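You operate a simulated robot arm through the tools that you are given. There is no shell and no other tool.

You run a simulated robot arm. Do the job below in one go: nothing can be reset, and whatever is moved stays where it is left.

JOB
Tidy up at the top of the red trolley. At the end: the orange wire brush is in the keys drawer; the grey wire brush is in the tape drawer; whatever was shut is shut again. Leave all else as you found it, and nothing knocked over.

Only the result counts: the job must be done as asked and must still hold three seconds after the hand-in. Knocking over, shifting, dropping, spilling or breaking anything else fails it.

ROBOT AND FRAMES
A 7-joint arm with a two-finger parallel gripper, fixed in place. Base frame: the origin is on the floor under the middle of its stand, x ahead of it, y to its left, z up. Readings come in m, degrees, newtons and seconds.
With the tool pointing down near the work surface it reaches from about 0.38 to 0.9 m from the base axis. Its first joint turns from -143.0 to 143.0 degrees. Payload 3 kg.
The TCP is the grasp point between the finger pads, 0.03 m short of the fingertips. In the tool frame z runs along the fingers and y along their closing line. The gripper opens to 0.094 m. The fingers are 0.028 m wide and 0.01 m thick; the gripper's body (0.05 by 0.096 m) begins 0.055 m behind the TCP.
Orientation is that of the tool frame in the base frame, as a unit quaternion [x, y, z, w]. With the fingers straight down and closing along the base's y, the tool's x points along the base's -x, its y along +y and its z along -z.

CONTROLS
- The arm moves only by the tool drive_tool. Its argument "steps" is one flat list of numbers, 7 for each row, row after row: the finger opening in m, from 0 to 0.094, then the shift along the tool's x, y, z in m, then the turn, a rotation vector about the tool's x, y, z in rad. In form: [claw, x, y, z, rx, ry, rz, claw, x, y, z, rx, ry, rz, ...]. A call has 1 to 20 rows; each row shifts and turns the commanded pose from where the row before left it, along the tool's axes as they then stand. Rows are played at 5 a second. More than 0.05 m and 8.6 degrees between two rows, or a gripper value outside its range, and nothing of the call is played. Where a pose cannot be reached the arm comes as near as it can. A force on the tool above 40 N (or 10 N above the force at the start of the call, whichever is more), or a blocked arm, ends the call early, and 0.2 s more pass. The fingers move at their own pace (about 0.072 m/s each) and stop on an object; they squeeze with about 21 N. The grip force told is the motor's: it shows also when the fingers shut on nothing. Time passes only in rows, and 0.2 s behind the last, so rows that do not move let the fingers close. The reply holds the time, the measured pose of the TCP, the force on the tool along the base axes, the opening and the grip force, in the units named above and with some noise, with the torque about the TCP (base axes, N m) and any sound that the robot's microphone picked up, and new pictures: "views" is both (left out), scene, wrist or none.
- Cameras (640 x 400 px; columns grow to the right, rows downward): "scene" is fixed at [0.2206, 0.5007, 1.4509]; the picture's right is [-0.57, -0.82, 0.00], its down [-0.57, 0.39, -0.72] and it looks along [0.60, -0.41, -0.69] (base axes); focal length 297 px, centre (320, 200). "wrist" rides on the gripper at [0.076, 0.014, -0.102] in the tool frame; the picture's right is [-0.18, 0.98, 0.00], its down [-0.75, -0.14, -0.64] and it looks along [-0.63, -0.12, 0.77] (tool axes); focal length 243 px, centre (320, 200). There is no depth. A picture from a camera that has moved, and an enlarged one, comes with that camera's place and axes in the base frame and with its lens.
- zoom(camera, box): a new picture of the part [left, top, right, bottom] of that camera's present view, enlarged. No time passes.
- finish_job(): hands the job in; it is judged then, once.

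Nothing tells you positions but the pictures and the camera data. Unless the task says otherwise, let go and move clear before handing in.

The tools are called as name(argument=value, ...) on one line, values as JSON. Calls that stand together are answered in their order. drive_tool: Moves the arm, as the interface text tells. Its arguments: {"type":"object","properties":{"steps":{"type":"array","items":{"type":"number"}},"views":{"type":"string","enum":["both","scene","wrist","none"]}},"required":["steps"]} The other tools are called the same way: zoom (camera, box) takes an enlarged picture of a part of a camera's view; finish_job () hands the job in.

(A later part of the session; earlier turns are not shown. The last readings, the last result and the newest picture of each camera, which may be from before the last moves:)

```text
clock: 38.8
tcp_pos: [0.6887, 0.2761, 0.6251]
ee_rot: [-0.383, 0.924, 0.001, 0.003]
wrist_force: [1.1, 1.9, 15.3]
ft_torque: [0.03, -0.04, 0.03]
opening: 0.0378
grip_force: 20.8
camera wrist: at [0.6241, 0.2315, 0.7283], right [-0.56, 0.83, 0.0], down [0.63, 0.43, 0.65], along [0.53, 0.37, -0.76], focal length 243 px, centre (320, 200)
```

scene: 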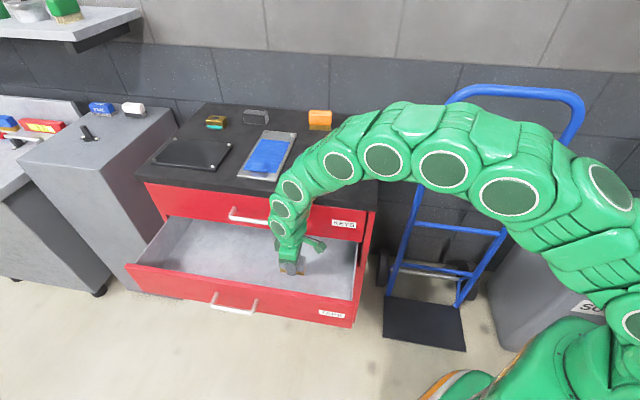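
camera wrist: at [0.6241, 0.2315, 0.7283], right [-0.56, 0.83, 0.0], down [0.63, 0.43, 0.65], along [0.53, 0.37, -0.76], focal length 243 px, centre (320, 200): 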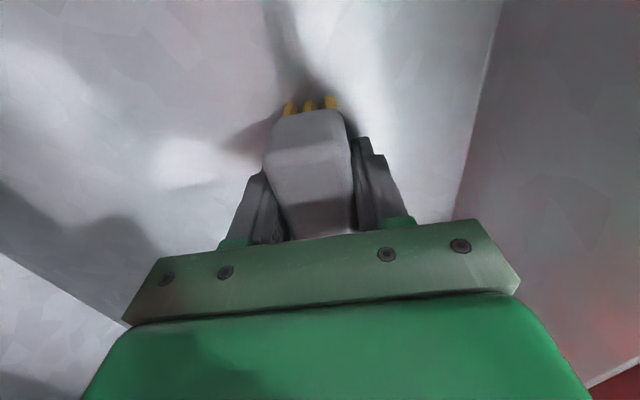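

The brush is touching the drawer floor (15 N). I ease up a touch, open the fingers, and lift straight out.

drive_tool(steps=[0.0, 0, 0, -0.002, 0, 0, 0, 0.07, 0, 0, 0, 0, 0, 0, 0.07, 0, 0, 0, 0, 0, 0, 0.07, 0, 0, 0, 0, 0, 0, 0.07, 0, 0, -0.02, 0, 0, 0, 0.07, 0, 0, -0.04, 0, 0, 0, 0.07, 0, 0, -0.04, 0, 0, 0, 0.07, 0, 0, 0, 0, 0, 0], views="both")

```text
clock: 40.6
tcp_pos: [0.6886, 0.2753, 0.7284]
ee_rot: [-0.382, 0.924, 0.001, 0.002]
wrist_force: [-0.1, 0.2, 0.3]
ft_torque: [0.01, 0.01, -0.02]
opening: 0.0702
grip_force: 0.1
camera wrist: at [0.6236, 0.2312, 0.8305], right [-0.56, 0.83, 0.0], down [0.63, 0.43, 0.65], along [0.53, 0.37, -0.76], focal length 243 px, centre (320, 200)
```

scene: 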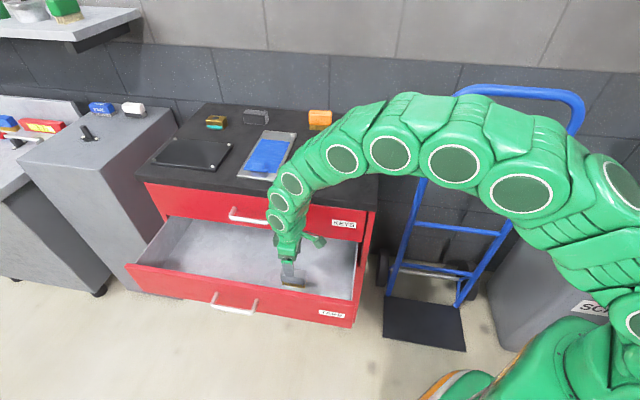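
wrist: 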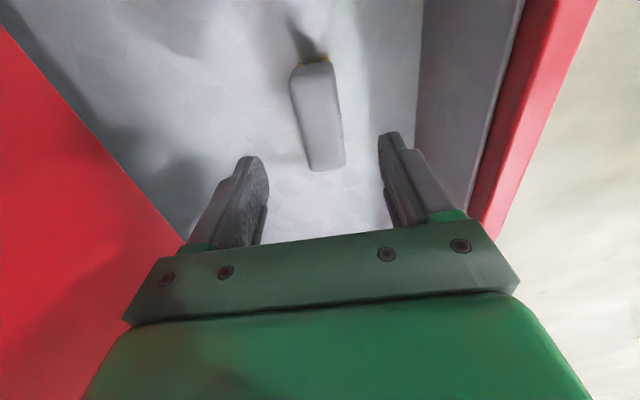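

The grey brush stands upright in the tape drawer. I raise the tool, move out in front, and pitch it to push the drawer shut with closed fingertips.

drive_tool(steps=[0.07, 0, 0, -0.045, 0, 0, 0, 0.0, 0, 0, -0.045, 0, 0, 0, 0.0, 0, 0, -0.045, 0, 0, 0, 0.0, -0.0064, 0.045, 0, 0, 0, 0, 0.0, -0.0064, 0.045, 0, 0, 0, 0, 0.0, -0.0064, 0.045, 0, 0, 0, 0, 0.0, -0.0064, 0.045, 0, 0, 0, 0, 0.0, -0.0064, 0.045, 0, 0, 0, 0, 0.0, -0.0064, 0.045, 0, 0, 0, 0, 0.0, 0, 0, 0, 0.1222, 0, 0, 0.0, 0, 0, 0, 0.1222, 0, 0, 0.0, 0, 0, 0, 0.1222, 0, 0, 0.0, 0, 0, 0, 0.1222, 0, 0, 0.0, 0, 0, 0, 0.1222, 0, 0, 0.0, 0, 0, 0, 0.1222, 0, 0, 0.0, 0, 0, 0, 0.1222, 0, 0, 0.0, 0, 0, 0, 0.1222, 0, 0, 0.0, 0, 0, 0, 0.1222, 0, 0, 0.0, 0, 0, 0, 0.1222, 0, 0], views="both")

```text
clock: 44.6
tcp_pos: [0.5238, 0.4926, 0.8647]
ee_rot: [-0.311, 0.757, -0.53, 0.222]
wrist_force: [0.5, -0.4, -0.3]
ft_torque: [-0.02, 0.01, -0.02]
opening: 0.0001
grip_force: 21.3
camera wrist: at [0.399, 0.5103, 0.8852], right [-0.1, 0.37, -0.92], down [0.14, 0.92, 0.36], along [0.98, -0.09, -0.15], focal length 243 px, centre (320, 200)
```

scene: 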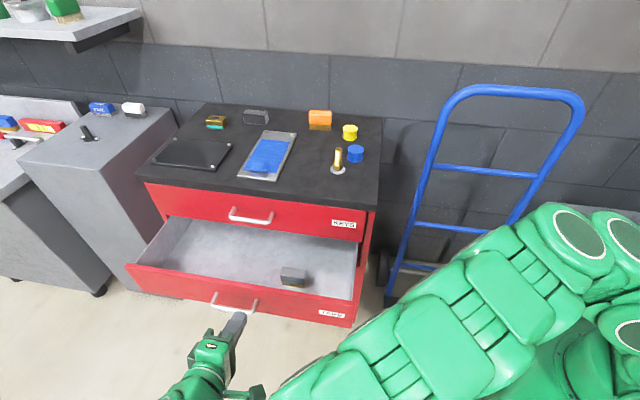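
wrist: 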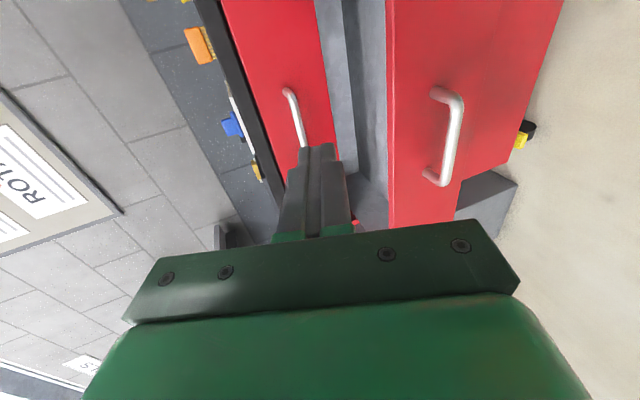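

The path is clear. I lower to the tape drawer's front and start moving in toward it, right of the handle.

drive_tool(steps=[0.0, 0, 0.0376, 0.0137, 0, 0, 0, 0.0, 0, 0.0376, 0.0137, 0, 0, 0, 0.0, 0, 0.0376, 0.0137, 0, 0, 0, 0.0, 0, 0.0376, 0.0137, 0, 0, 0, 0.0, 0, 0.0376, 0.0137, 0, 0, 0, 0.0, 0, -0.0137, 0.0376, 0, 0, 0, 0.0, 0, -0.0137, 0.0376, 0, 0, 0, 0.0, 0, -0.0068, 0.0188, 0, 0, 0, 0.0, 0, 0, 0, 0, 0, 0], views="both")

```text
clock: 46.6
tcp_pos: [0.595, 0.4237, 0.6637]
ee_rot: [-0.313, 0.758, -0.528, 0.221]
wrist_force: [0.1, 0.3, 0.0]
ft_torque: [0.0, 0.0, 0.0]
opening: 0.0001
grip_force: 21.0
camera wrist: at [0.4702, 0.4408, 0.6851], right [-0.1, 0.37, -0.92], down [0.14, 0.92, 0.36], along [0.98, -0.09, -0.15], focal length 243 px, centre (320, 200)
```

scene: 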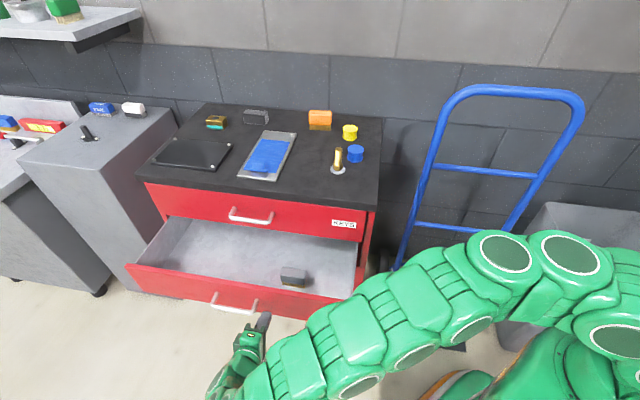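
wrist: 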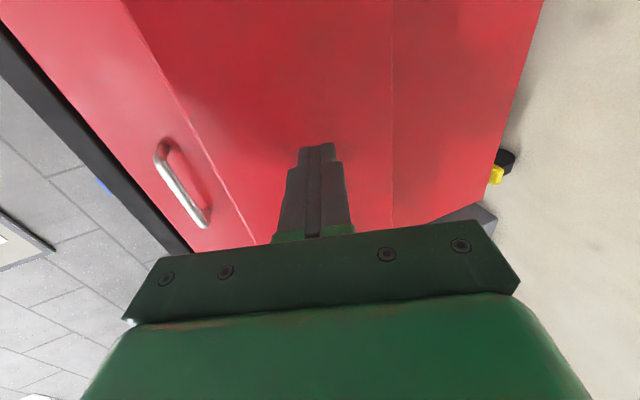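

The fingertips are about 3.5 cm from the panel. I now push gently inward.

drive_tool(steps=[0.0, 0, -0.0034, 0.0094, 0, 0, 0, 0.0, 0, -0.0034, 0.0094, 0, 0, 0, 0.0, 0, -0.0034, 0.0094, 0, 0, 0, 0.0, 0, -0.0024, 0.0066, 0, 0, 0, 0.0, 0, -0.0024, 0.0066, 0, 0, 0, 0.0, 0, -0.0024, 0.0066, 0, 0, 0, 0.0, 0, -0.0024, 0.0066, 0, 0, 0, 0.0, 0, -0.0024, 0.0066, 0, 0, 0, 0.0, 0, -0.0024, 0.0066, 0, 0, 0], views="scene")

```text
clock: 48.6
tcp_pos: [0.6462, 0.3707, 0.6645]
ee_rot: [-0.31, 0.758, -0.53, 0.221]
wrist_force: [0.7, -0.1, -0.6]
ft_torque: [0.0, 0.0, 0.02]
opening: 0.0001
grip_force: 20.6
```

scene: 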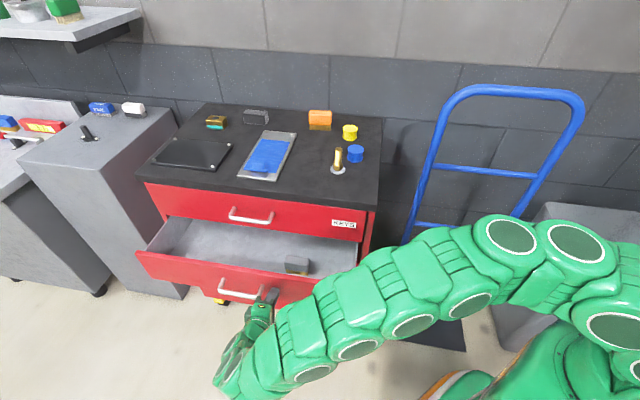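

The drawer slides easily and the brush stays upright. I keep pushing.

drive_tool(steps=[0.0, 0, -0.0027, 0.0075, 0, 0, 0, 0.0, 0, -0.0027, 0.0075, 0, 0, 0, 0.0, 0, -0.0027, 0.0075, 0, 0, 0, 0.0, 0, -0.0027, 0.0075, 0, 0, 0, 0.0, 0, -0.0027, 0.0075, 0, 0, 0, 0.0, 0, -0.0027, 0.0075, 0, 0, 0, 0.0, 0, -0.0027, 0.0075, 0, 0, 0, 0.0, 0, -0.0027, 0.0075, 0, 0, 0, 0.0, 0, -0.0027, 0.0075, 0, 0, 0, 0.0, 0, -0.0027, 0.0075, 0, 0, 0, 0.0, 0, -0.0027, 0.0075, 0, 0, 0, 0.0, 0, -0.0027, 0.0075, 0, 0, 0, 0.0, 0, -0.0027, 0.0075, 0, 0, 0, 0.0, 0, -0.0027, 0.0075, 0, 0, 0, 0.0, 0, -0.0027, 0.0075, 0, 0, 0, 0.0, 0, -0.0027, 0.0075, 0, 0, 0], views="both")

```text
clock: 52.0
tcp_pos: [0.736, 0.2797, 0.6627]
ee_rot: [-0.312, 0.758, -0.529, 0.22]
wrist_force: [0.2, -0.2, -0.5]
ft_torque: [-0.03, 0.03, 0.0]
opening: 0.0002
grip_force: 21.3
camera wrist: at [0.6101, 0.2982, 0.6845], right [-0.1, 0.37, -0.92], down [0.14, 0.92, 0.36], along [0.98, -0.09, -0.15], focal length 243 px, centre (320, 200)
```

scene: 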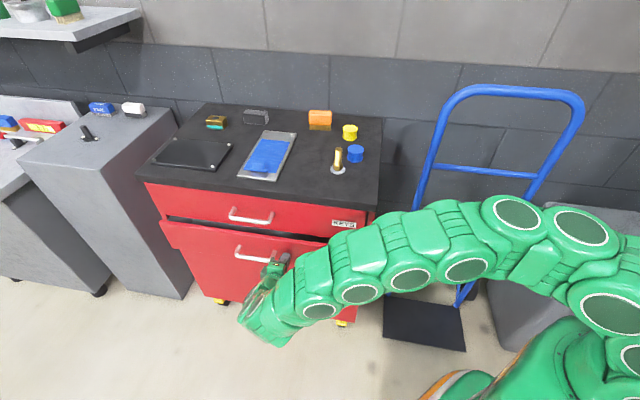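
wrist: 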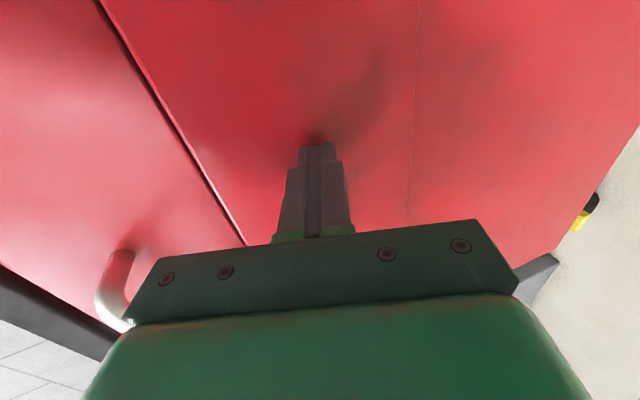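

About 4 cm remain, so I finish the push slowly.

drive_tool(steps=[0.0, 0, -0.002, 0.0056, 0, 0, 0, 0.0, 0, -0.002, 0.0056, 0, 0, 0, 0.0, 0, -0.002, 0.0056, 0, 0, 0, 0.0, 0, -0.002, 0.0056, 0, 0, 0, 0.0, 0, -0.0017, 0.0047, 0, 0, 0, 0.0, 0, -0.0017, 0.0047, 0, 0, 0, 0.0, 0, -0.0017, 0.0047, 0, 0, 0], views="both")

```text
clock: 53.5
tcp_pos: [0.7583, 0.2604, 0.6618]
ee_rot: [-0.313, 0.757, -0.529, 0.222]
wrist_force: [-1.1, 2.3, 0.6]
ft_torque: [0.0, -0.01, 0.0]
opening: 0.0001
grip_force: 20.9
stopped in row 7: the force on the tool passed its limit at 52 N (the readings are from after the stop); the commanded pose is now the measured one
camera wrist: at [0.6333, 0.2773, 0.6837], right [-0.11, 0.37, -0.92], down [0.14, 0.92, 0.36], along [0.98, -0.09, -0.15], focal length 243 px, centre (320, 200)
```

scene: 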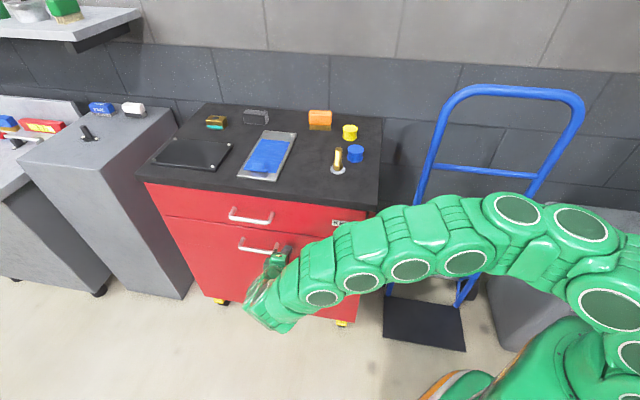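
wrist: 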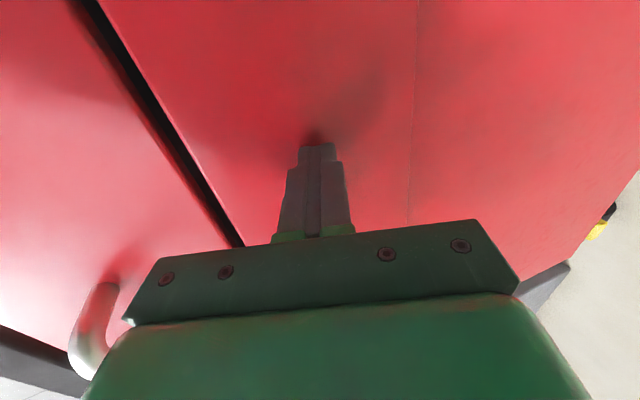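

The drawer hit its stop and looks flush. I back off and go up to the keys handle.

drive_tool(steps=[0.0, 0, 0, -0.04, 0, 0, 0, 0.045, 0, 0, -0.045, 0, 0, 0, 0.045, 0, 0, -0.03, 0, 0, 0, 0.045, -0.025, -0.026, -0.0095, 0, 0, 0, 0.045, -0.025, -0.026, -0.0095, 0, 0, 0, 0.045, -0.025, -0.026, -0.0095, 0, 0, 0, 0.045, -0.025, -0.02, -0.0073, 0, 0, 0, 0.045, 0, 0, 0, 0, 0, 0], views="both")

zoom(camera="scene", box=[130, 170, 390, 330])

```text
clock: 55.3
tcp_pos: [0.754, 0.405, 0.8082]
ee_rot: [-0.314, 0.758, -0.528, 0.221]
wrist_force: [-0.4, 0.1, -0.7]
ft_torque: [-0.02, -0.01, -0.01]
opening: 0.0452
grip_force: 0.0
camera wrist: at [0.6287, 0.4224, 0.8279], right [-0.11, 0.37, -0.92], down [0.14, 0.92, 0.36], along [0.98, -0.09, -0.15], focal length 243 px, centre (320, 200)
```

scene: 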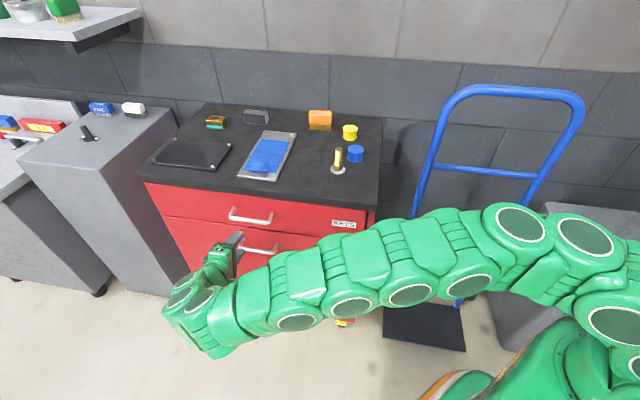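
wrist: 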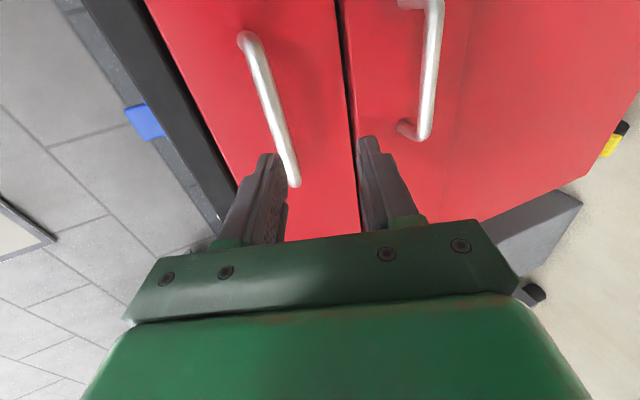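

```text
2.46 times, centred on (260, 250) of scene
camera zoom: at [0.2206, 0.5007, 1.4509], right [-0.57, -0.82, 0.0], down [-0.57, 0.39, -0.72], along [0.6, -0.41, -0.69], focal length 732 px, centre (468, 77)
```

zoom: 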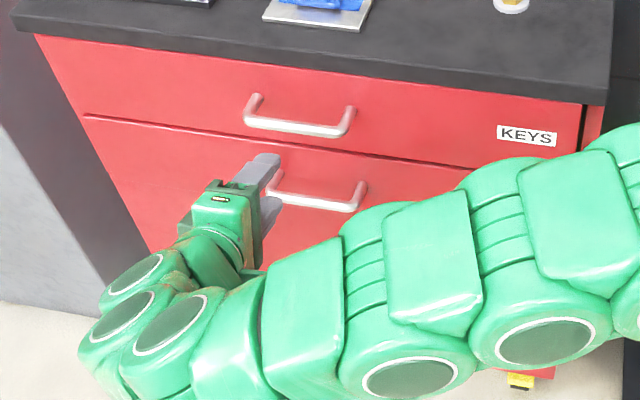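

The tape drawer looks flush again. The keys bar is at z≈0.809, so I move in, straddle it and close.

drive_tool(steps=[0.045, 0, -0.0038, -0.0014, 0, 0, 0, 0.045, 0, -0.0072, 0.0197, 0, 0, 0, 0.045, 0, -0.0072, 0.0197, 0, 0, 0, 0.045, 0, -0.0072, 0.0197, 0, 0, 0, 0.045, 0, -0.0072, 0.0197, 0, 0, 0, 0.045, 0, 0, 0, 0, 0, 0, 0.0, 0, 0, 0, 0, 0, 0, 0.0, 0, 0, 0, 0, 0, 0, 0.0, 0, 0, 0, 0, 0, 0], views="wrist")

```text
clock: 57.3
tcp_pos: [0.8131, 0.3474, 0.8135]
ee_rot: [-0.312, 0.757, -0.53, 0.222]
wrist_force: [-4.9, -8.8, 39.0]
ft_torque: [-1.41, 0.41, -0.86]
opening: 0.0147
grip_force: 45.1
camera wrist: at [0.6874, 0.364, 0.834], right [-0.1, 0.37, -0.92], down [0.14, 0.92, 0.36], along [0.99, -0.09, -0.15], focal length 243 px, centre (320, 200)
```

wrist: 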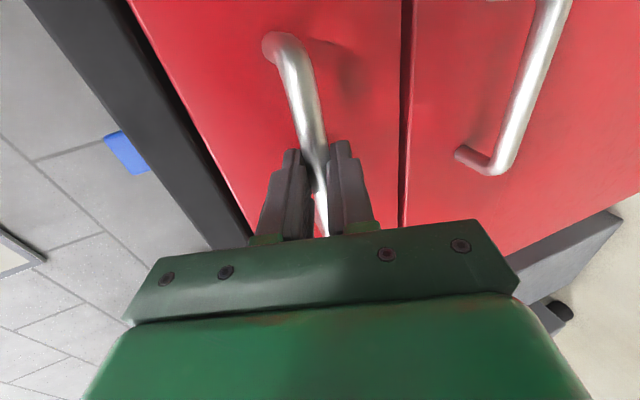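

I have the handle but with a vertical load of 39 N. I ease up to relieve it.

drive_tool(steps=[0.0, 0, -0.0019, -0.0007, 0, 0, 0, 0.0, 0, -0.0009, -0.0003, 0, 0, 0, 0.0, 0, 0, 0, 0, 0, 0], views="none")

```text
clock: 58.1
tcp_pos: [0.8119, 0.348, 0.813]
ee_rot: [-0.314, 0.757, -0.529, 0.222]
wrist_force: [3.6, 1.8, 17.5]
ft_torque: [-0.44, 0.12, 0.9]
opening: 0.0146
grip_force: 45.3
```

drive_tool(steps=[0.0, 0, -0.002, -0.0007, 0, 0, 0, 0.0, 0, 0.0014, -0.0038, 0, 0, 0, 0.0, 0, 0.0024, -0.0066, 0, 0, 0, 0.0, 0, 0.0024, -0.0066, 0, 0, 0, 0.0, 0, 0.0024, -0.0066, 0, 0, 0, 0.0, 0, 0.0024, -0.0066, 0, 0, 0, 0.0, 0, 0.0024, -0.0066, 0, 0, 0, 0.0, 0, 0.0024, -0.0066, 0, 0, 0], views="scene")

```text
clock: 59.9
tcp_pos: [0.7795, 0.3799, 0.8139]
ee_rot: [-0.313, 0.758, -0.529, 0.219]
wrist_force: [7.1, 6.9, -35.9]
ft_torque: [0.07, 0.69, 0.42]
opening: 0.0148
grip_force: 45.1
```

scene: 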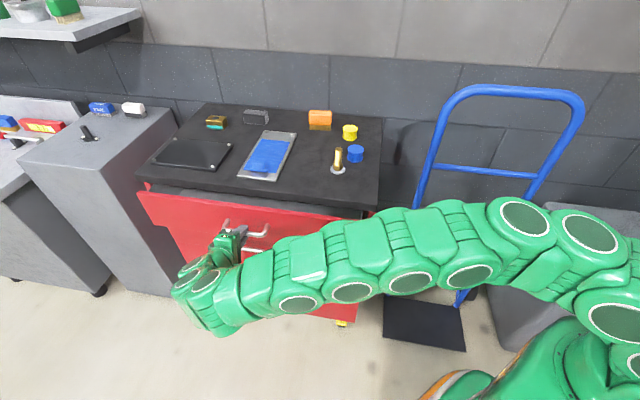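

The keys drawer is moving. The load has flipped sign, so I ease down 4 mm and keep pulling.

drive_tool(steps=[0.0, 0, 0.0026, 0.0009, 0, 0, 0, 0.0, 0, 0.0014, 0.0005, 0, 0, 0, 0.0, 0, 0.0024, -0.0066, 0, 0, 0, 0.0, 0, 0.0024, -0.0066, 0, 0, 0, 0.0, 0, 0.0024, -0.0066, 0, 0, 0, 0.0, 0, 0.0024, -0.0066, 0, 0, 0, 0.0, 0, 0.0024, -0.0066, 0, 0, 0, 0.0, 0, 0.0024, -0.0066, 0, 0, 0], views="none")

```text
clock: 61.7
tcp_pos: [0.7493, 0.4106, 0.8136]
ee_rot: [-0.312, 0.757, -0.53, 0.222]
wrist_force: [-0.6, -0.5, 31.7]
ft_torque: [-0.77, 0.1, 0.9]
opening: 0.0147
grip_force: 45.2
```

The drawer is about 9 cm out. I correct 2 mm upward and continue.

drive_tool(steps=[0.0, 0, -0.0018, -0.0006, 0, 0, 0, 0.0, 0, 0.0024, -0.0066, 0, 0, 0, 0.0, 0, 0.0024, -0.0066, 0, 0, 0, 0.0, 0, 0.0024, -0.0066, 0, 0, 0, 0.0, 0, 0.0024, -0.0066, 0, 0, 0, 0.0, 0, 0.0024, -0.0066, 0, 0, 0, 0.0, 0, 0.0024, -0.0066, 0, 0, 0], views="scene")

```text
clock: 63.3
tcp_pos: [0.7201, 0.4403, 0.8138]
ee_rot: [-0.313, 0.757, -0.528, 0.221]
wrist_force: [18.3, 16.1, 8.3]
ft_torque: [-0.31, 0.15, 1.16]
opening: 0.0146
grip_force: 44.9
```

scene: 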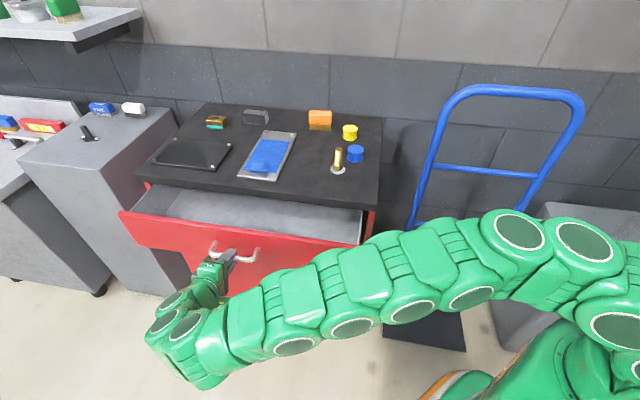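

drive_tool(steps=[0.0, -0.002, 0.0, 0, 0, 0, 0, 0.0, 0, 0.0024, -0.0066, 0, 0, 0, 0.0, 0, 0.0024, -0.0066, 0, 0, 0, 0.0, 0, 0.0024, -0.0066, 0, 0, 0, 0.0, 0, 0.0024, -0.0066, 0, 0, 0, 0.0, 0, 0.0024, -0.0066, 0, 0, 0, 0.0, 0, 0.0024, -0.0066, 0, 0, 0], views="none")

```text
clock: 64.1
tcp_pos: [0.7108, 0.4478, 0.813]
ee_rot: [-0.312, 0.758, -0.53, 0.219]
wrist_force: [-10.3, -7.8, 10.7]
ft_torque: [-0.45, 0.15, 0.81]
opening: 0.0147
grip_force: 45.0
stopped in row 4: the force on the tool passed its limit at 43 N (the readings are from after the stop); the commanded pose is now the measured one
```

drive_tool(steps=[0.0, 0.0007, 0.0, 0, 0, 0, 0, 0.0, 0, 0.0017, -0.0047, 0, 0, 0, 0.0, 0, 0.0021, -0.0056, 0, 0, 0, 0.0, 0, 0.0021, -0.0056, 0, 0, 0, 0.0, 0, 0.0021, -0.0056, 0, 0, 0, 0.0, 0, 0.0021, -0.0056, 0, 0, 0, 0.0, 0, 0.0021, -0.0056, 0, 0, 0, 0.0, 0, 0.0021, -0.0056, 0, 0, 0, 0.0, 0, 0.0021, -0.0056, 0, 0, 0, 0.0, 0, 0.0021, -0.0056, 0, 0, 0], views="scene")

```text
clock: 66.3
tcp_pos: [0.6741, 0.486, 0.8142]
ee_rot: [-0.312, 0.757, -0.531, 0.219]
wrist_force: [-4.1, -6.7, 10.8]
ft_torque: [-0.76, 0.54, -0.33]
opening: 0.0146
grip_force: 44.5
```

scene: 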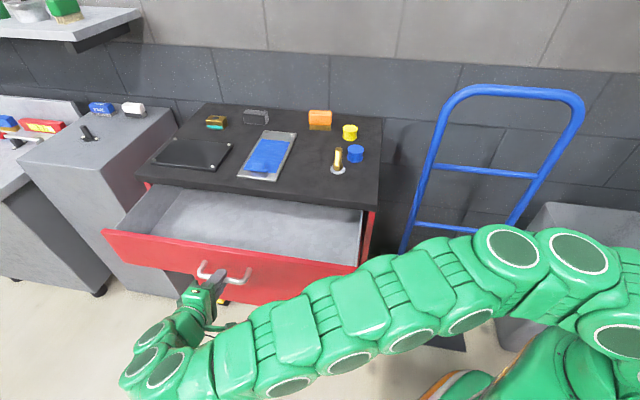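

The keys drawer is about 19.5 cm out. I release the handle and back off.

drive_tool(steps=[0.05, 0, 0, 0, 0, 0, 0, 0.05, 0, 0, 0, 0, 0, 0, 0.05, 0, 0, 0, 0, 0, 0, 0.05, 0, 0, -0.02, 0, 0, 0, 0.05, 0, 0, -0.04, 0, 0, 0, 0.05, 0, 0, -0.03, 0, 0, 0, 0.05, 0, -0.045, -0.0164, 0, 0, 0, 0.05, 0, -0.045, -0.0164, 0, 0, 0, 0.05, 0, -0.045, -0.0164, 0, 0, 0, 0.05, 0, -0.045, -0.0164, 0, 0, 0, 0.05, 0, -0.03, -0.0109, 0, 0, 0, 0.05, 0, 0, 0, 0, 0, 0], views="both")

zoom(camera="scene", box=[90, 90, 400, 300])

```text
clock: 68.9
tcp_pos: [0.612, 0.5447, 1.0656]
ee_rot: [-0.312, 0.757, -0.53, 0.221]
wrist_force: [0.7, 0.0, -0.3]
ft_torque: [-0.01, 0.01, 0.04]
opening: 0.0501
grip_force: 0.1
camera wrist: at [0.4871, 0.5625, 1.0872], right [-0.1, 0.37, -0.92], down [0.14, 0.92, 0.35], along [0.98, -0.09, -0.15], focal length 243 px, centre (320, 200)
```

scene: 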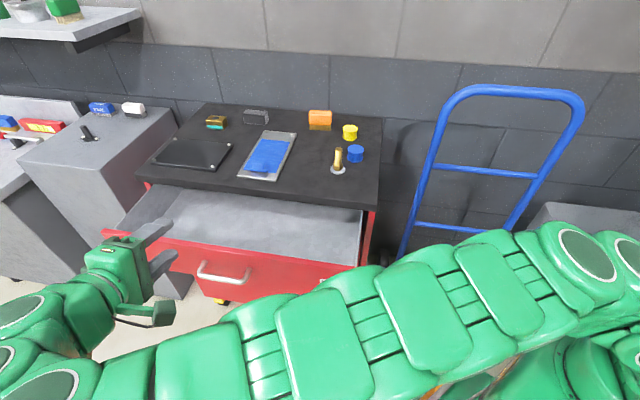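
wrist: 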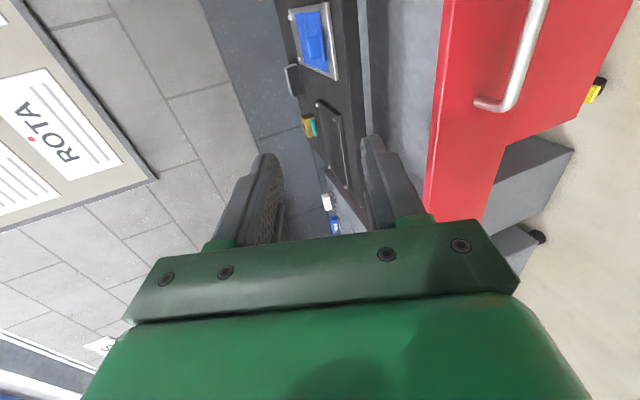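

```text
1.90 times, centred on (245, 195) of scene
camera zoom: at [0.2206, 0.5007, 1.4509], right [-0.57, -0.82, 0.0], down [-0.57, 0.39, -0.72], along [0.6, -0.41, -0.69], focal length 566 px, centre (463, 210)
```

zoom: 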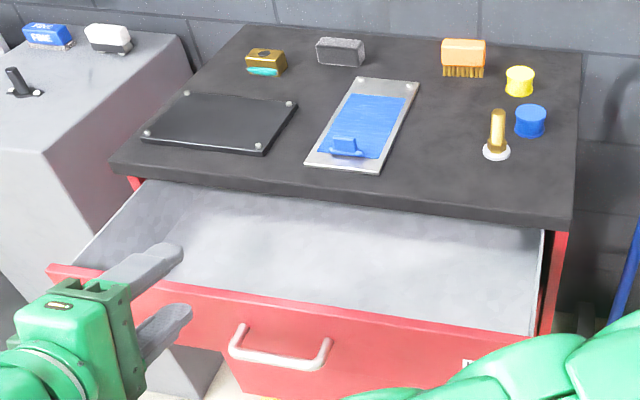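

The keys drawer looks empty and open. I turn the tool back to straight down and move over the trolley top toward the right-hand side, staying high.

drive_tool(steps=[0.09, 0, 0, 0, -0.1222, 0, 0, 0.09, 0, 0, 0, -0.1222, 0, 0, 0.09, 0, 0, 0, -0.1222, 0, 0, 0.09, 0, 0, 0, -0.1222, 0, 0, 0.09, 0, 0, 0, -0.1222, 0, 0, 0.09, 0, 0, 0, -0.1222, 0, 0, 0.09, 0, 0, 0, -0.1222, 0, 0, 0.09, 0, 0, 0, -0.1222, 0, 0, 0.09, 0, 0, 0, -0.1222, 0, 0, 0.09, 0, 0, 0, -0.1222, 0, 0, 0.09, 0.0231, -0.042, 0, 0, 0, 0, 0.09, 0.0231, -0.042, 0, 0, 0, 0, 0.09, 0.0231, -0.042, 0, 0, 0, 0, 0.09, 0.0231, -0.042, 0, 0, 0, 0, 0.09, 0.0231, -0.042, 0, 0, 0, 0, 0.09, 0.0231, -0.042, 0, 0, 0, 0, 0.09, 0.0231, -0.042, 0, 0, 0, 0, 0.09, 0, 0, 0, 0, 0, 0], views="both")

```text
clock: 72.7
tcp_pos: [0.7054, 0.2253, 1.0665]
ee_rot: [-0.381, 0.925, 0.0, 0.0]
wrist_force: [-0.2, -0.7, 0.0]
ft_torque: [0.0, 0.04, 0.02]
opening: 0.09
grip_force: 0.1
camera wrist: at [0.6413, 0.1809, 1.1686], right [-0.56, 0.83, 0.0], down [0.63, 0.43, 0.64], along [0.53, 0.36, -0.77], focal length 243 px, centre (320, 200)
```

scene: 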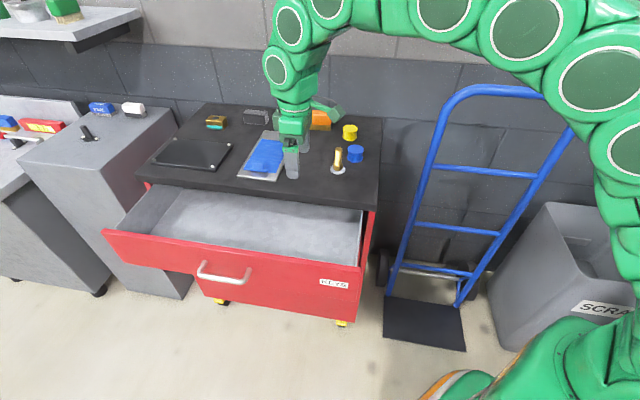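
wrist: 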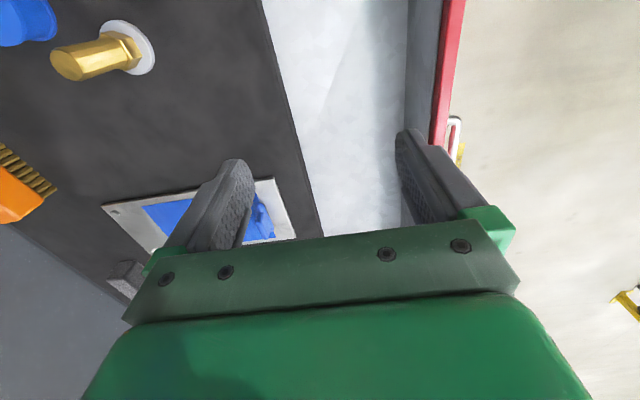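

Now I go the rest of the way and tilt the tool forward about 40°, so it can reach out to the orange brush.

drive_tool(steps=[0.09, 0.0231, -0.042, 0, 0, 0, 0, 0.09, 0.0231, -0.042, 0, 0, 0, 0, 0.09, 0.0231, -0.042, 0, 0, 0, 0, 0.09, 0.0231, -0.042, 0, 0, 0, 0, 0.09, 0.0231, -0.042, 0, 0, 0, 0, 0.09, 0.0231, -0.042, 0, 0, 0, 0, 0.09, 0.0231, -0.042, 0, 0, 0, 0, 0.09, 0, 0, 0, 0, -0.1164, 0, 0.09, 0, 0, 0, 0, -0.1164, 0, 0.09, 0, 0, 0, 0, -0.1164, 0, 0.09, 0, 0, 0, 0, -0.1164, 0, 0.09, 0, 0, 0, 0, -0.1164, 0, 0.09, 0, 0, 0, 0, -0.1164, 0, 0.09, 0, 0, 0, 0, 0, 0], views="both")

```text
clock: 75.7
tcp_pos: [0.8, -0.1019, 1.0673]
ee_rot: [-0.359, 0.868, 0.131, 0.317]
wrist_force: [0.9, -0.6, 0.3]
ft_torque: [-0.03, 0.0, -0.02]
opening: 0.0902
grip_force: 0.1
camera wrist: at [0.7008, -0.1783, 1.0958], right [-0.59, 0.8, 0.12], down [0.21, 0.01, 0.98], along [0.78, 0.6, -0.18], focal length 243 px, centre (320, 200)
```

scene: 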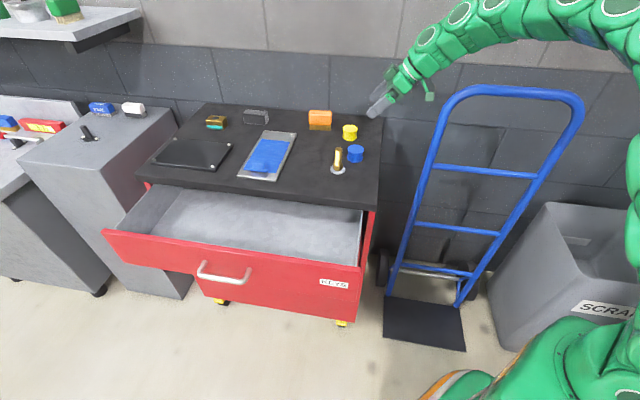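
wrist: 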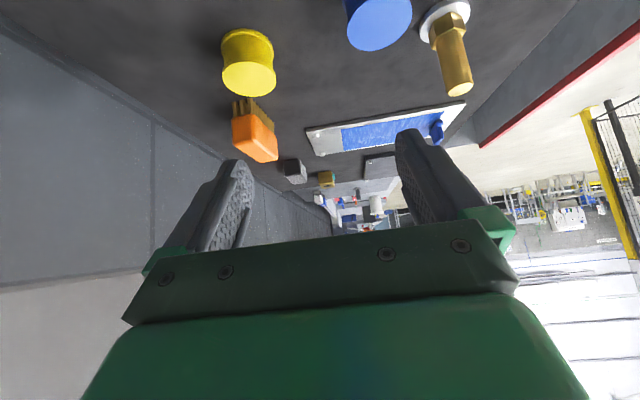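

The tilted camera now shows the orange brush clearly. I zoom in to measure it.

zoom(camera="wrist", box=[180, 20, 340, 190])

zoom(camera="scene", box=[290, 95, 370, 150])

```text
2.35 times, centred on (260, 105) of wrist
camera zoom: at [0.7008, -0.1783, 1.0958], right [-0.59, 0.8, 0.12], down [0.21, 0.01, 0.98], along [0.78, 0.6, -0.18], focal length 571 px, centre (461, 424)
```

zoom: 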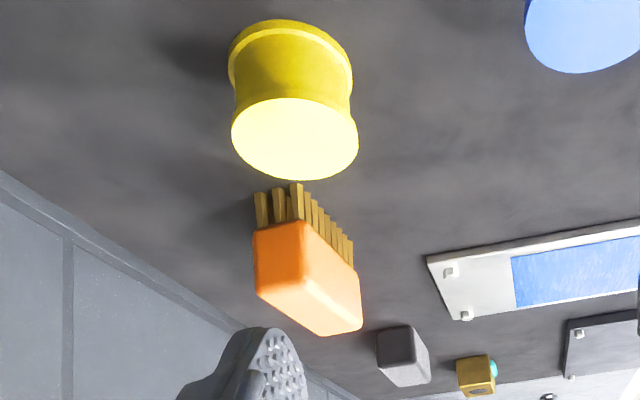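

```text
7.27 times, centred on (330, 122) of scene
camera zoom: at [0.2206, 0.5007, 1.4509], right [-0.57, -0.82, 0.0], down [-0.57, 0.39, -0.72], along [0.6, -0.41, -0.69], focal length 2162 px, centre (247, 764)
```

zoom: 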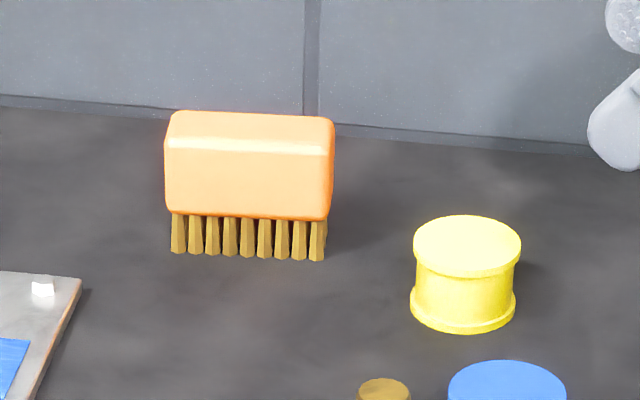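

I measure the orange brush centre at about (1.003, -0.0425), heading about 51°, body z≈0.92–0.96; the yellow cap near (0.894, -0.09) is an obstacle. I reduce the tilt slightly for clearance and move to a pre-grasp point along the approach line.

drive_tool(steps=[0.09, 0, 0, 0, 0, 0.07, 0, 0.09, -0.0203, -0.0254, 0.0285, 0, 0, 0, 0.09, -0.0203, -0.0254, 0.0285, 0, 0, 0, 0.09, -0.0203, -0.0254, 0.0285, 0, 0, 0, 0.09, -0.0203, -0.0254, 0.0285, 0, 0, 0, 0.09, 0, 0, 0, 0, 0, 0], views="both")

zoom(camera="scene", box=[280, 70, 440, 180])

```text
clock: 77.1
tcp_pos: [0.9621, -0.0757, 1.0219]
ee_rot: [-0.362, 0.879, 0.118, 0.286]
wrist_force: [-0.8, -0.2, -0.2]
ft_torque: [-0.01, 0.01, -0.02]
opening: 0.0899
grip_force: 0.1
camera wrist: at [0.8675, -0.1526, 1.0603], right [-0.59, 0.8, 0.11], down [0.26, 0.06, 0.96], along [0.76, 0.59, -0.25], focal length 243 px, centre (320, 200)
```

scene: 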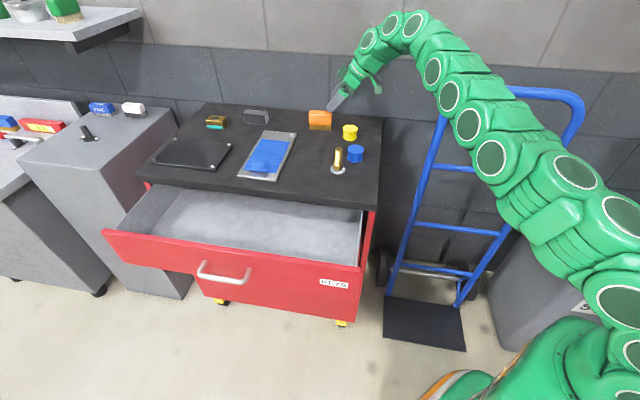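
wrist: 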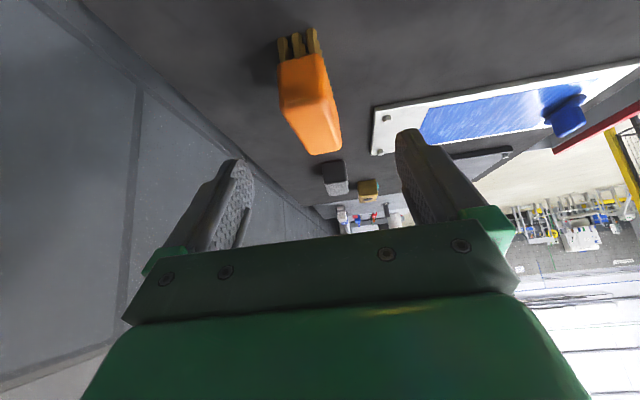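

```text
3.64 times, centred on (360, 125) of scene
camera zoom: at [0.2206, 0.5007, 1.4509], right [-0.57, -0.82, 0.0], down [-0.57, 0.39, -0.72], along [0.6, -0.41, -0.69], focal length 1081 px, centre (174, 473)
```

zoom: 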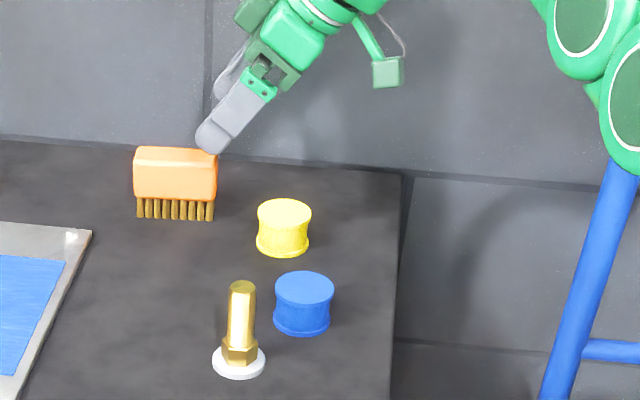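

zoom(camera="wrist", box=[240, 20, 400, 170])

```text
2.67 times, centred on (320, 95) of wrist
camera zoom: at [0.8675, -0.1526, 1.0603], right [-0.59, 0.8, 0.11], down [0.26, 0.06, 0.96], along [0.76, 0.59, -0.25], focal length 647 px, centre (320, 480)
```

zoom: 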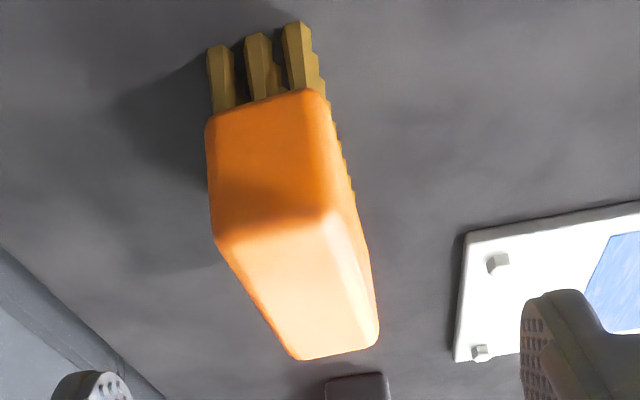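

The measurement is consistent, with the centre at (1.002, -0.0425). I advance along the tool axis, and check before the final bit.

drive_tool(steps=[0.09, 0, -0.0022, 0.02, 0, 0, 0, 0.09, 0, -0.0022, 0.02, 0, 0, 0, 0.09, 0, 0, 0.02, 0, 0, 0, 0.09, 0, 0, 0, 0, 0, 0], views="both")

zoom(camera="scene", box=[280, 70, 440, 180])

```text
clock: 78.1
tcp_pos: [0.9935, -0.0563, 0.9741]
ee_rot: [-0.363, 0.879, 0.118, 0.287]
wrist_force: [0.0, 0.8, 0.7]
ft_torque: [0.01, 0.0, -0.06]
opening: 0.0899
grip_force: 0.0
camera wrist: at [0.8972, -0.1321, 1.012], right [-0.59, 0.8, 0.11], down [0.26, 0.06, 0.96], along [0.77, 0.59, -0.25], focal length 243 px, centre (320, 200)
```

scene: 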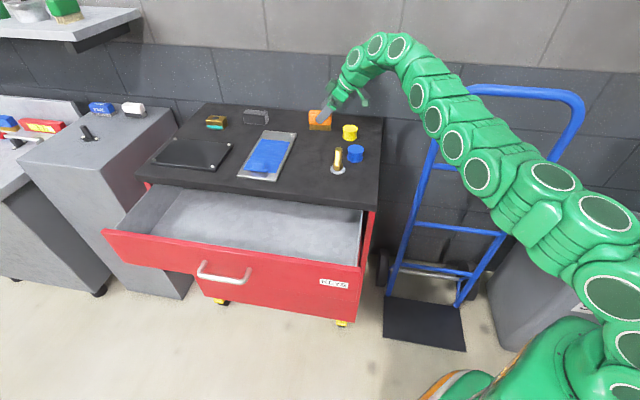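
wrist: 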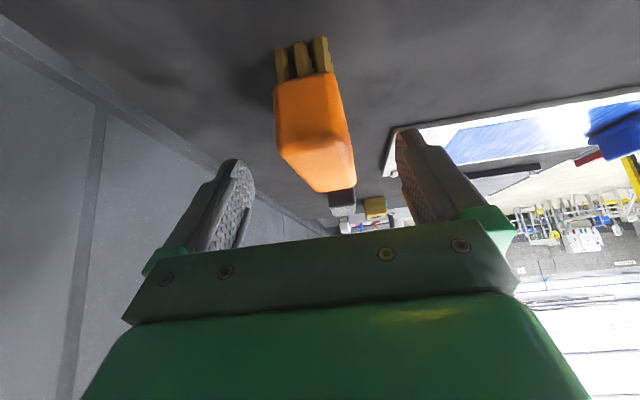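

```text
3.64 times, centred on (360, 125) of scene
camera zoom: at [0.2206, 0.5007, 1.4509], right [-0.57, -0.82, 0.0], down [-0.57, 0.39, -0.72], along [0.6, -0.41, -0.69], focal length 1081 px, centre (174, 473)
```

zoom: 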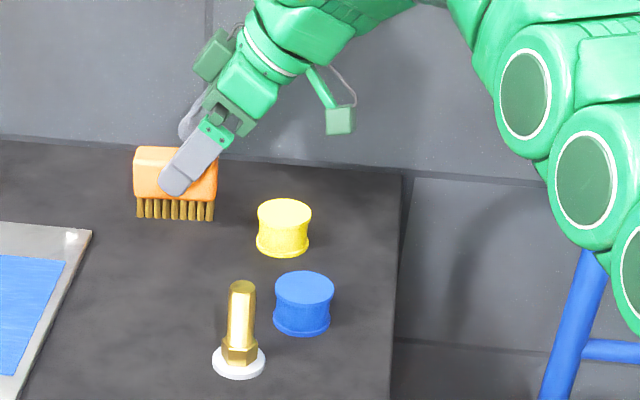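

The fingers straddle the orange brush and the camera housing stays clear of the yellow cap. I make the last advance and close.

drive_tool(steps=[0.09, 0, 0.001, 0.0145, 0, 0, 0, 0.09, 0, 0.001, 0.0125, 0, 0, 0, 0.09, 0, 0, 0, 0, 0, 0, 0.0, 0, 0, 0, 0, 0, 0, 0.0, 0, 0, 0, 0, 0, 0, 0.0, 0, 0, 0, 0, 0, 0, 0.0, 0, 0, 0, 0, 0, 0], views="both")

zoom(camera="scene", box=[280, 70, 440, 180])

```text
clock: 79.7
tcp_pos: [1.0033, -0.0436, 0.9522]
ee_rot: [-0.363, 0.879, 0.117, 0.287]
wrist_force: [1.3, -0.8, 2.0]
ft_torque: [-0.05, -0.09, -0.02]
opening: 0.0377
grip_force: 21.3
camera wrist: at [0.9066, -0.1196, 0.99], right [-0.59, 0.8, 0.11], down [0.26, 0.06, 0.96], along [0.77, 0.59, -0.25], focal length 243 px, centre (320, 200)
```

scene: 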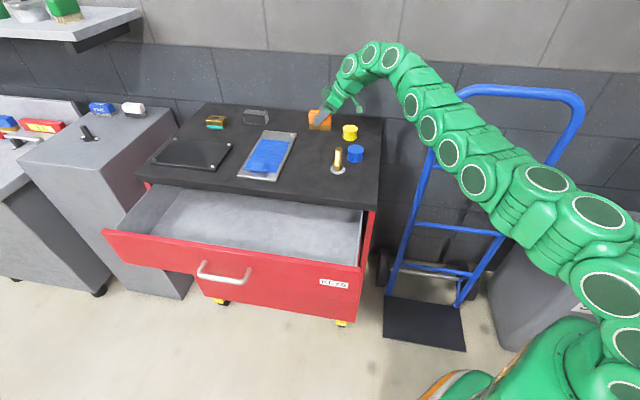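
wrist: 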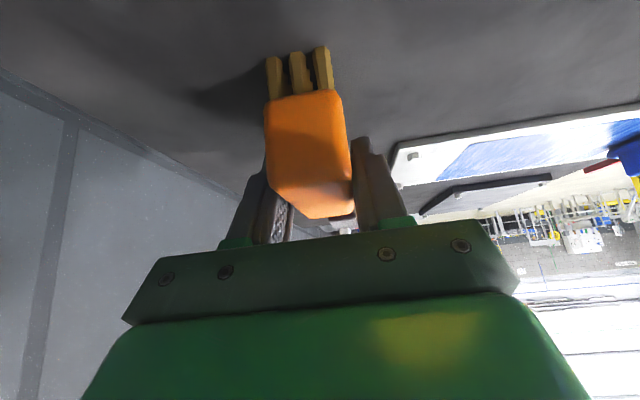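

```text
3.64 times, centred on (360, 125) of scene
camera zoom: at [0.2206, 0.5007, 1.4509], right [-0.57, -0.82, 0.0], down [-0.57, 0.39, -0.72], along [0.6, -0.41, -0.69], focal length 1081 px, centre (174, 473)
```

zoom: 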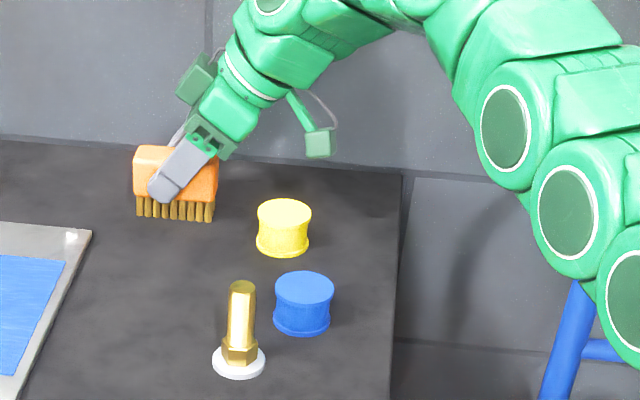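

The orange brush is gripped at 37.7 mm. I retract up and back along the tool axis, which clears the yellow cap.

drive_tool(steps=[0.0, 0, 0, -0.02, 0, 0, 0, 0.0, 0, 0, -0.03, 0, 0, 0, 0.0, 0, 0, -0.035, 0, 0, 0, 0.0, 0, 0, -0.035, 0, 0, 0, 0.0, 0, 0, -0.025, 0, 0, 0, 0.0, 0, 0, 0, 0, 0, 0], views="both")

```text
clock: 81.1
tcp_pos: [0.9409, -0.1041, 1.0673]
ee_rot: [-0.363, 0.878, 0.118, 0.287]
wrist_force: [0.0, -0.1, -1.1]
ft_torque: [0.01, -0.03, 0.01]
opening: 0.0381
grip_force: 21.4
camera wrist: at [0.8443, -0.1799, 1.105], right [-0.59, 0.8, 0.11], down [0.26, 0.06, 0.96], along [0.77, 0.59, -0.25], focal length 243 px, centre (320, 200)
```

scene: 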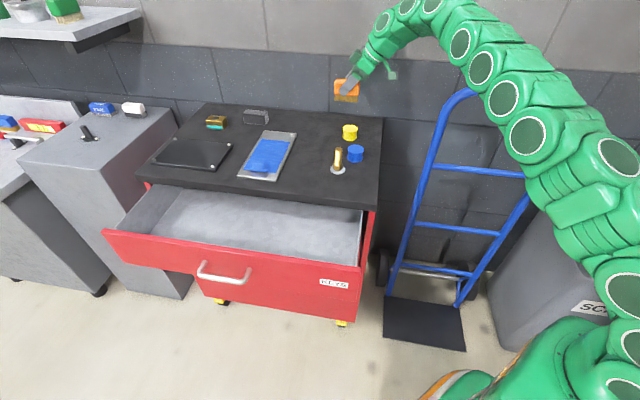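
wrist: 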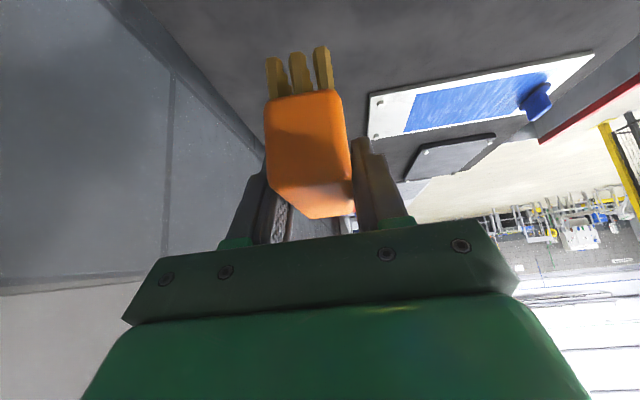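

The brush is held upright and clear. I carry it over to above the open keys drawer, keeping the same tilt so it can be set down upright.

drive_tool(steps=[0.0, -0.0128, 0.0444, 0.0093, 0, 0, 0, 0.0, -0.0128, 0.0444, 0.0093, 0, 0, 0, 0.0, -0.0128, 0.0444, 0.0093, 0, 0, 0, 0.0, -0.0128, 0.0444, 0.0093, 0, 0, 0, 0.0, -0.0128, 0.0444, 0.0093, 0, 0, 0, 0.0, -0.0128, 0.0444, 0.0093, 0, 0, 0, 0.0, -0.0128, 0.0444, 0.0093, 0, 0, 0, 0.0, -0.0128, 0.0444, 0.0093, 0, 0, 0, 0.0, -0.0128, 0.0444, 0.0093, 0, 0, 0, 0.0, -0.0128, 0.0444, 0.0093, 0, 0, 0, 0.0, 0, 0, 0, 0, 0, 0], views="both")

```text
clock: 83.5
tcp_pos: [0.7393, 0.3217, 1.0674]
ee_rot: [-0.363, 0.879, 0.118, 0.286]
wrist_force: [-0.4, -0.6, -0.6]
ft_torque: [0.01, 0.01, -0.03]
opening: 0.0381
grip_force: 20.8
camera wrist: at [0.6432, 0.2456, 1.1054], right [-0.59, 0.8, 0.11], down [0.26, 0.06, 0.96], along [0.77, 0.59, -0.25], focal length 243 px, centre (320, 200)
```

scene: 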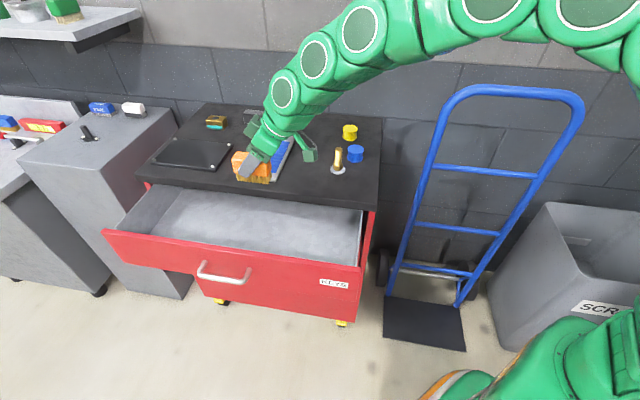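
wrist: 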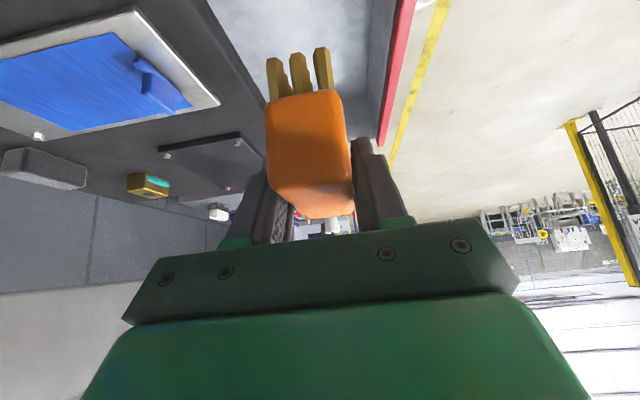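

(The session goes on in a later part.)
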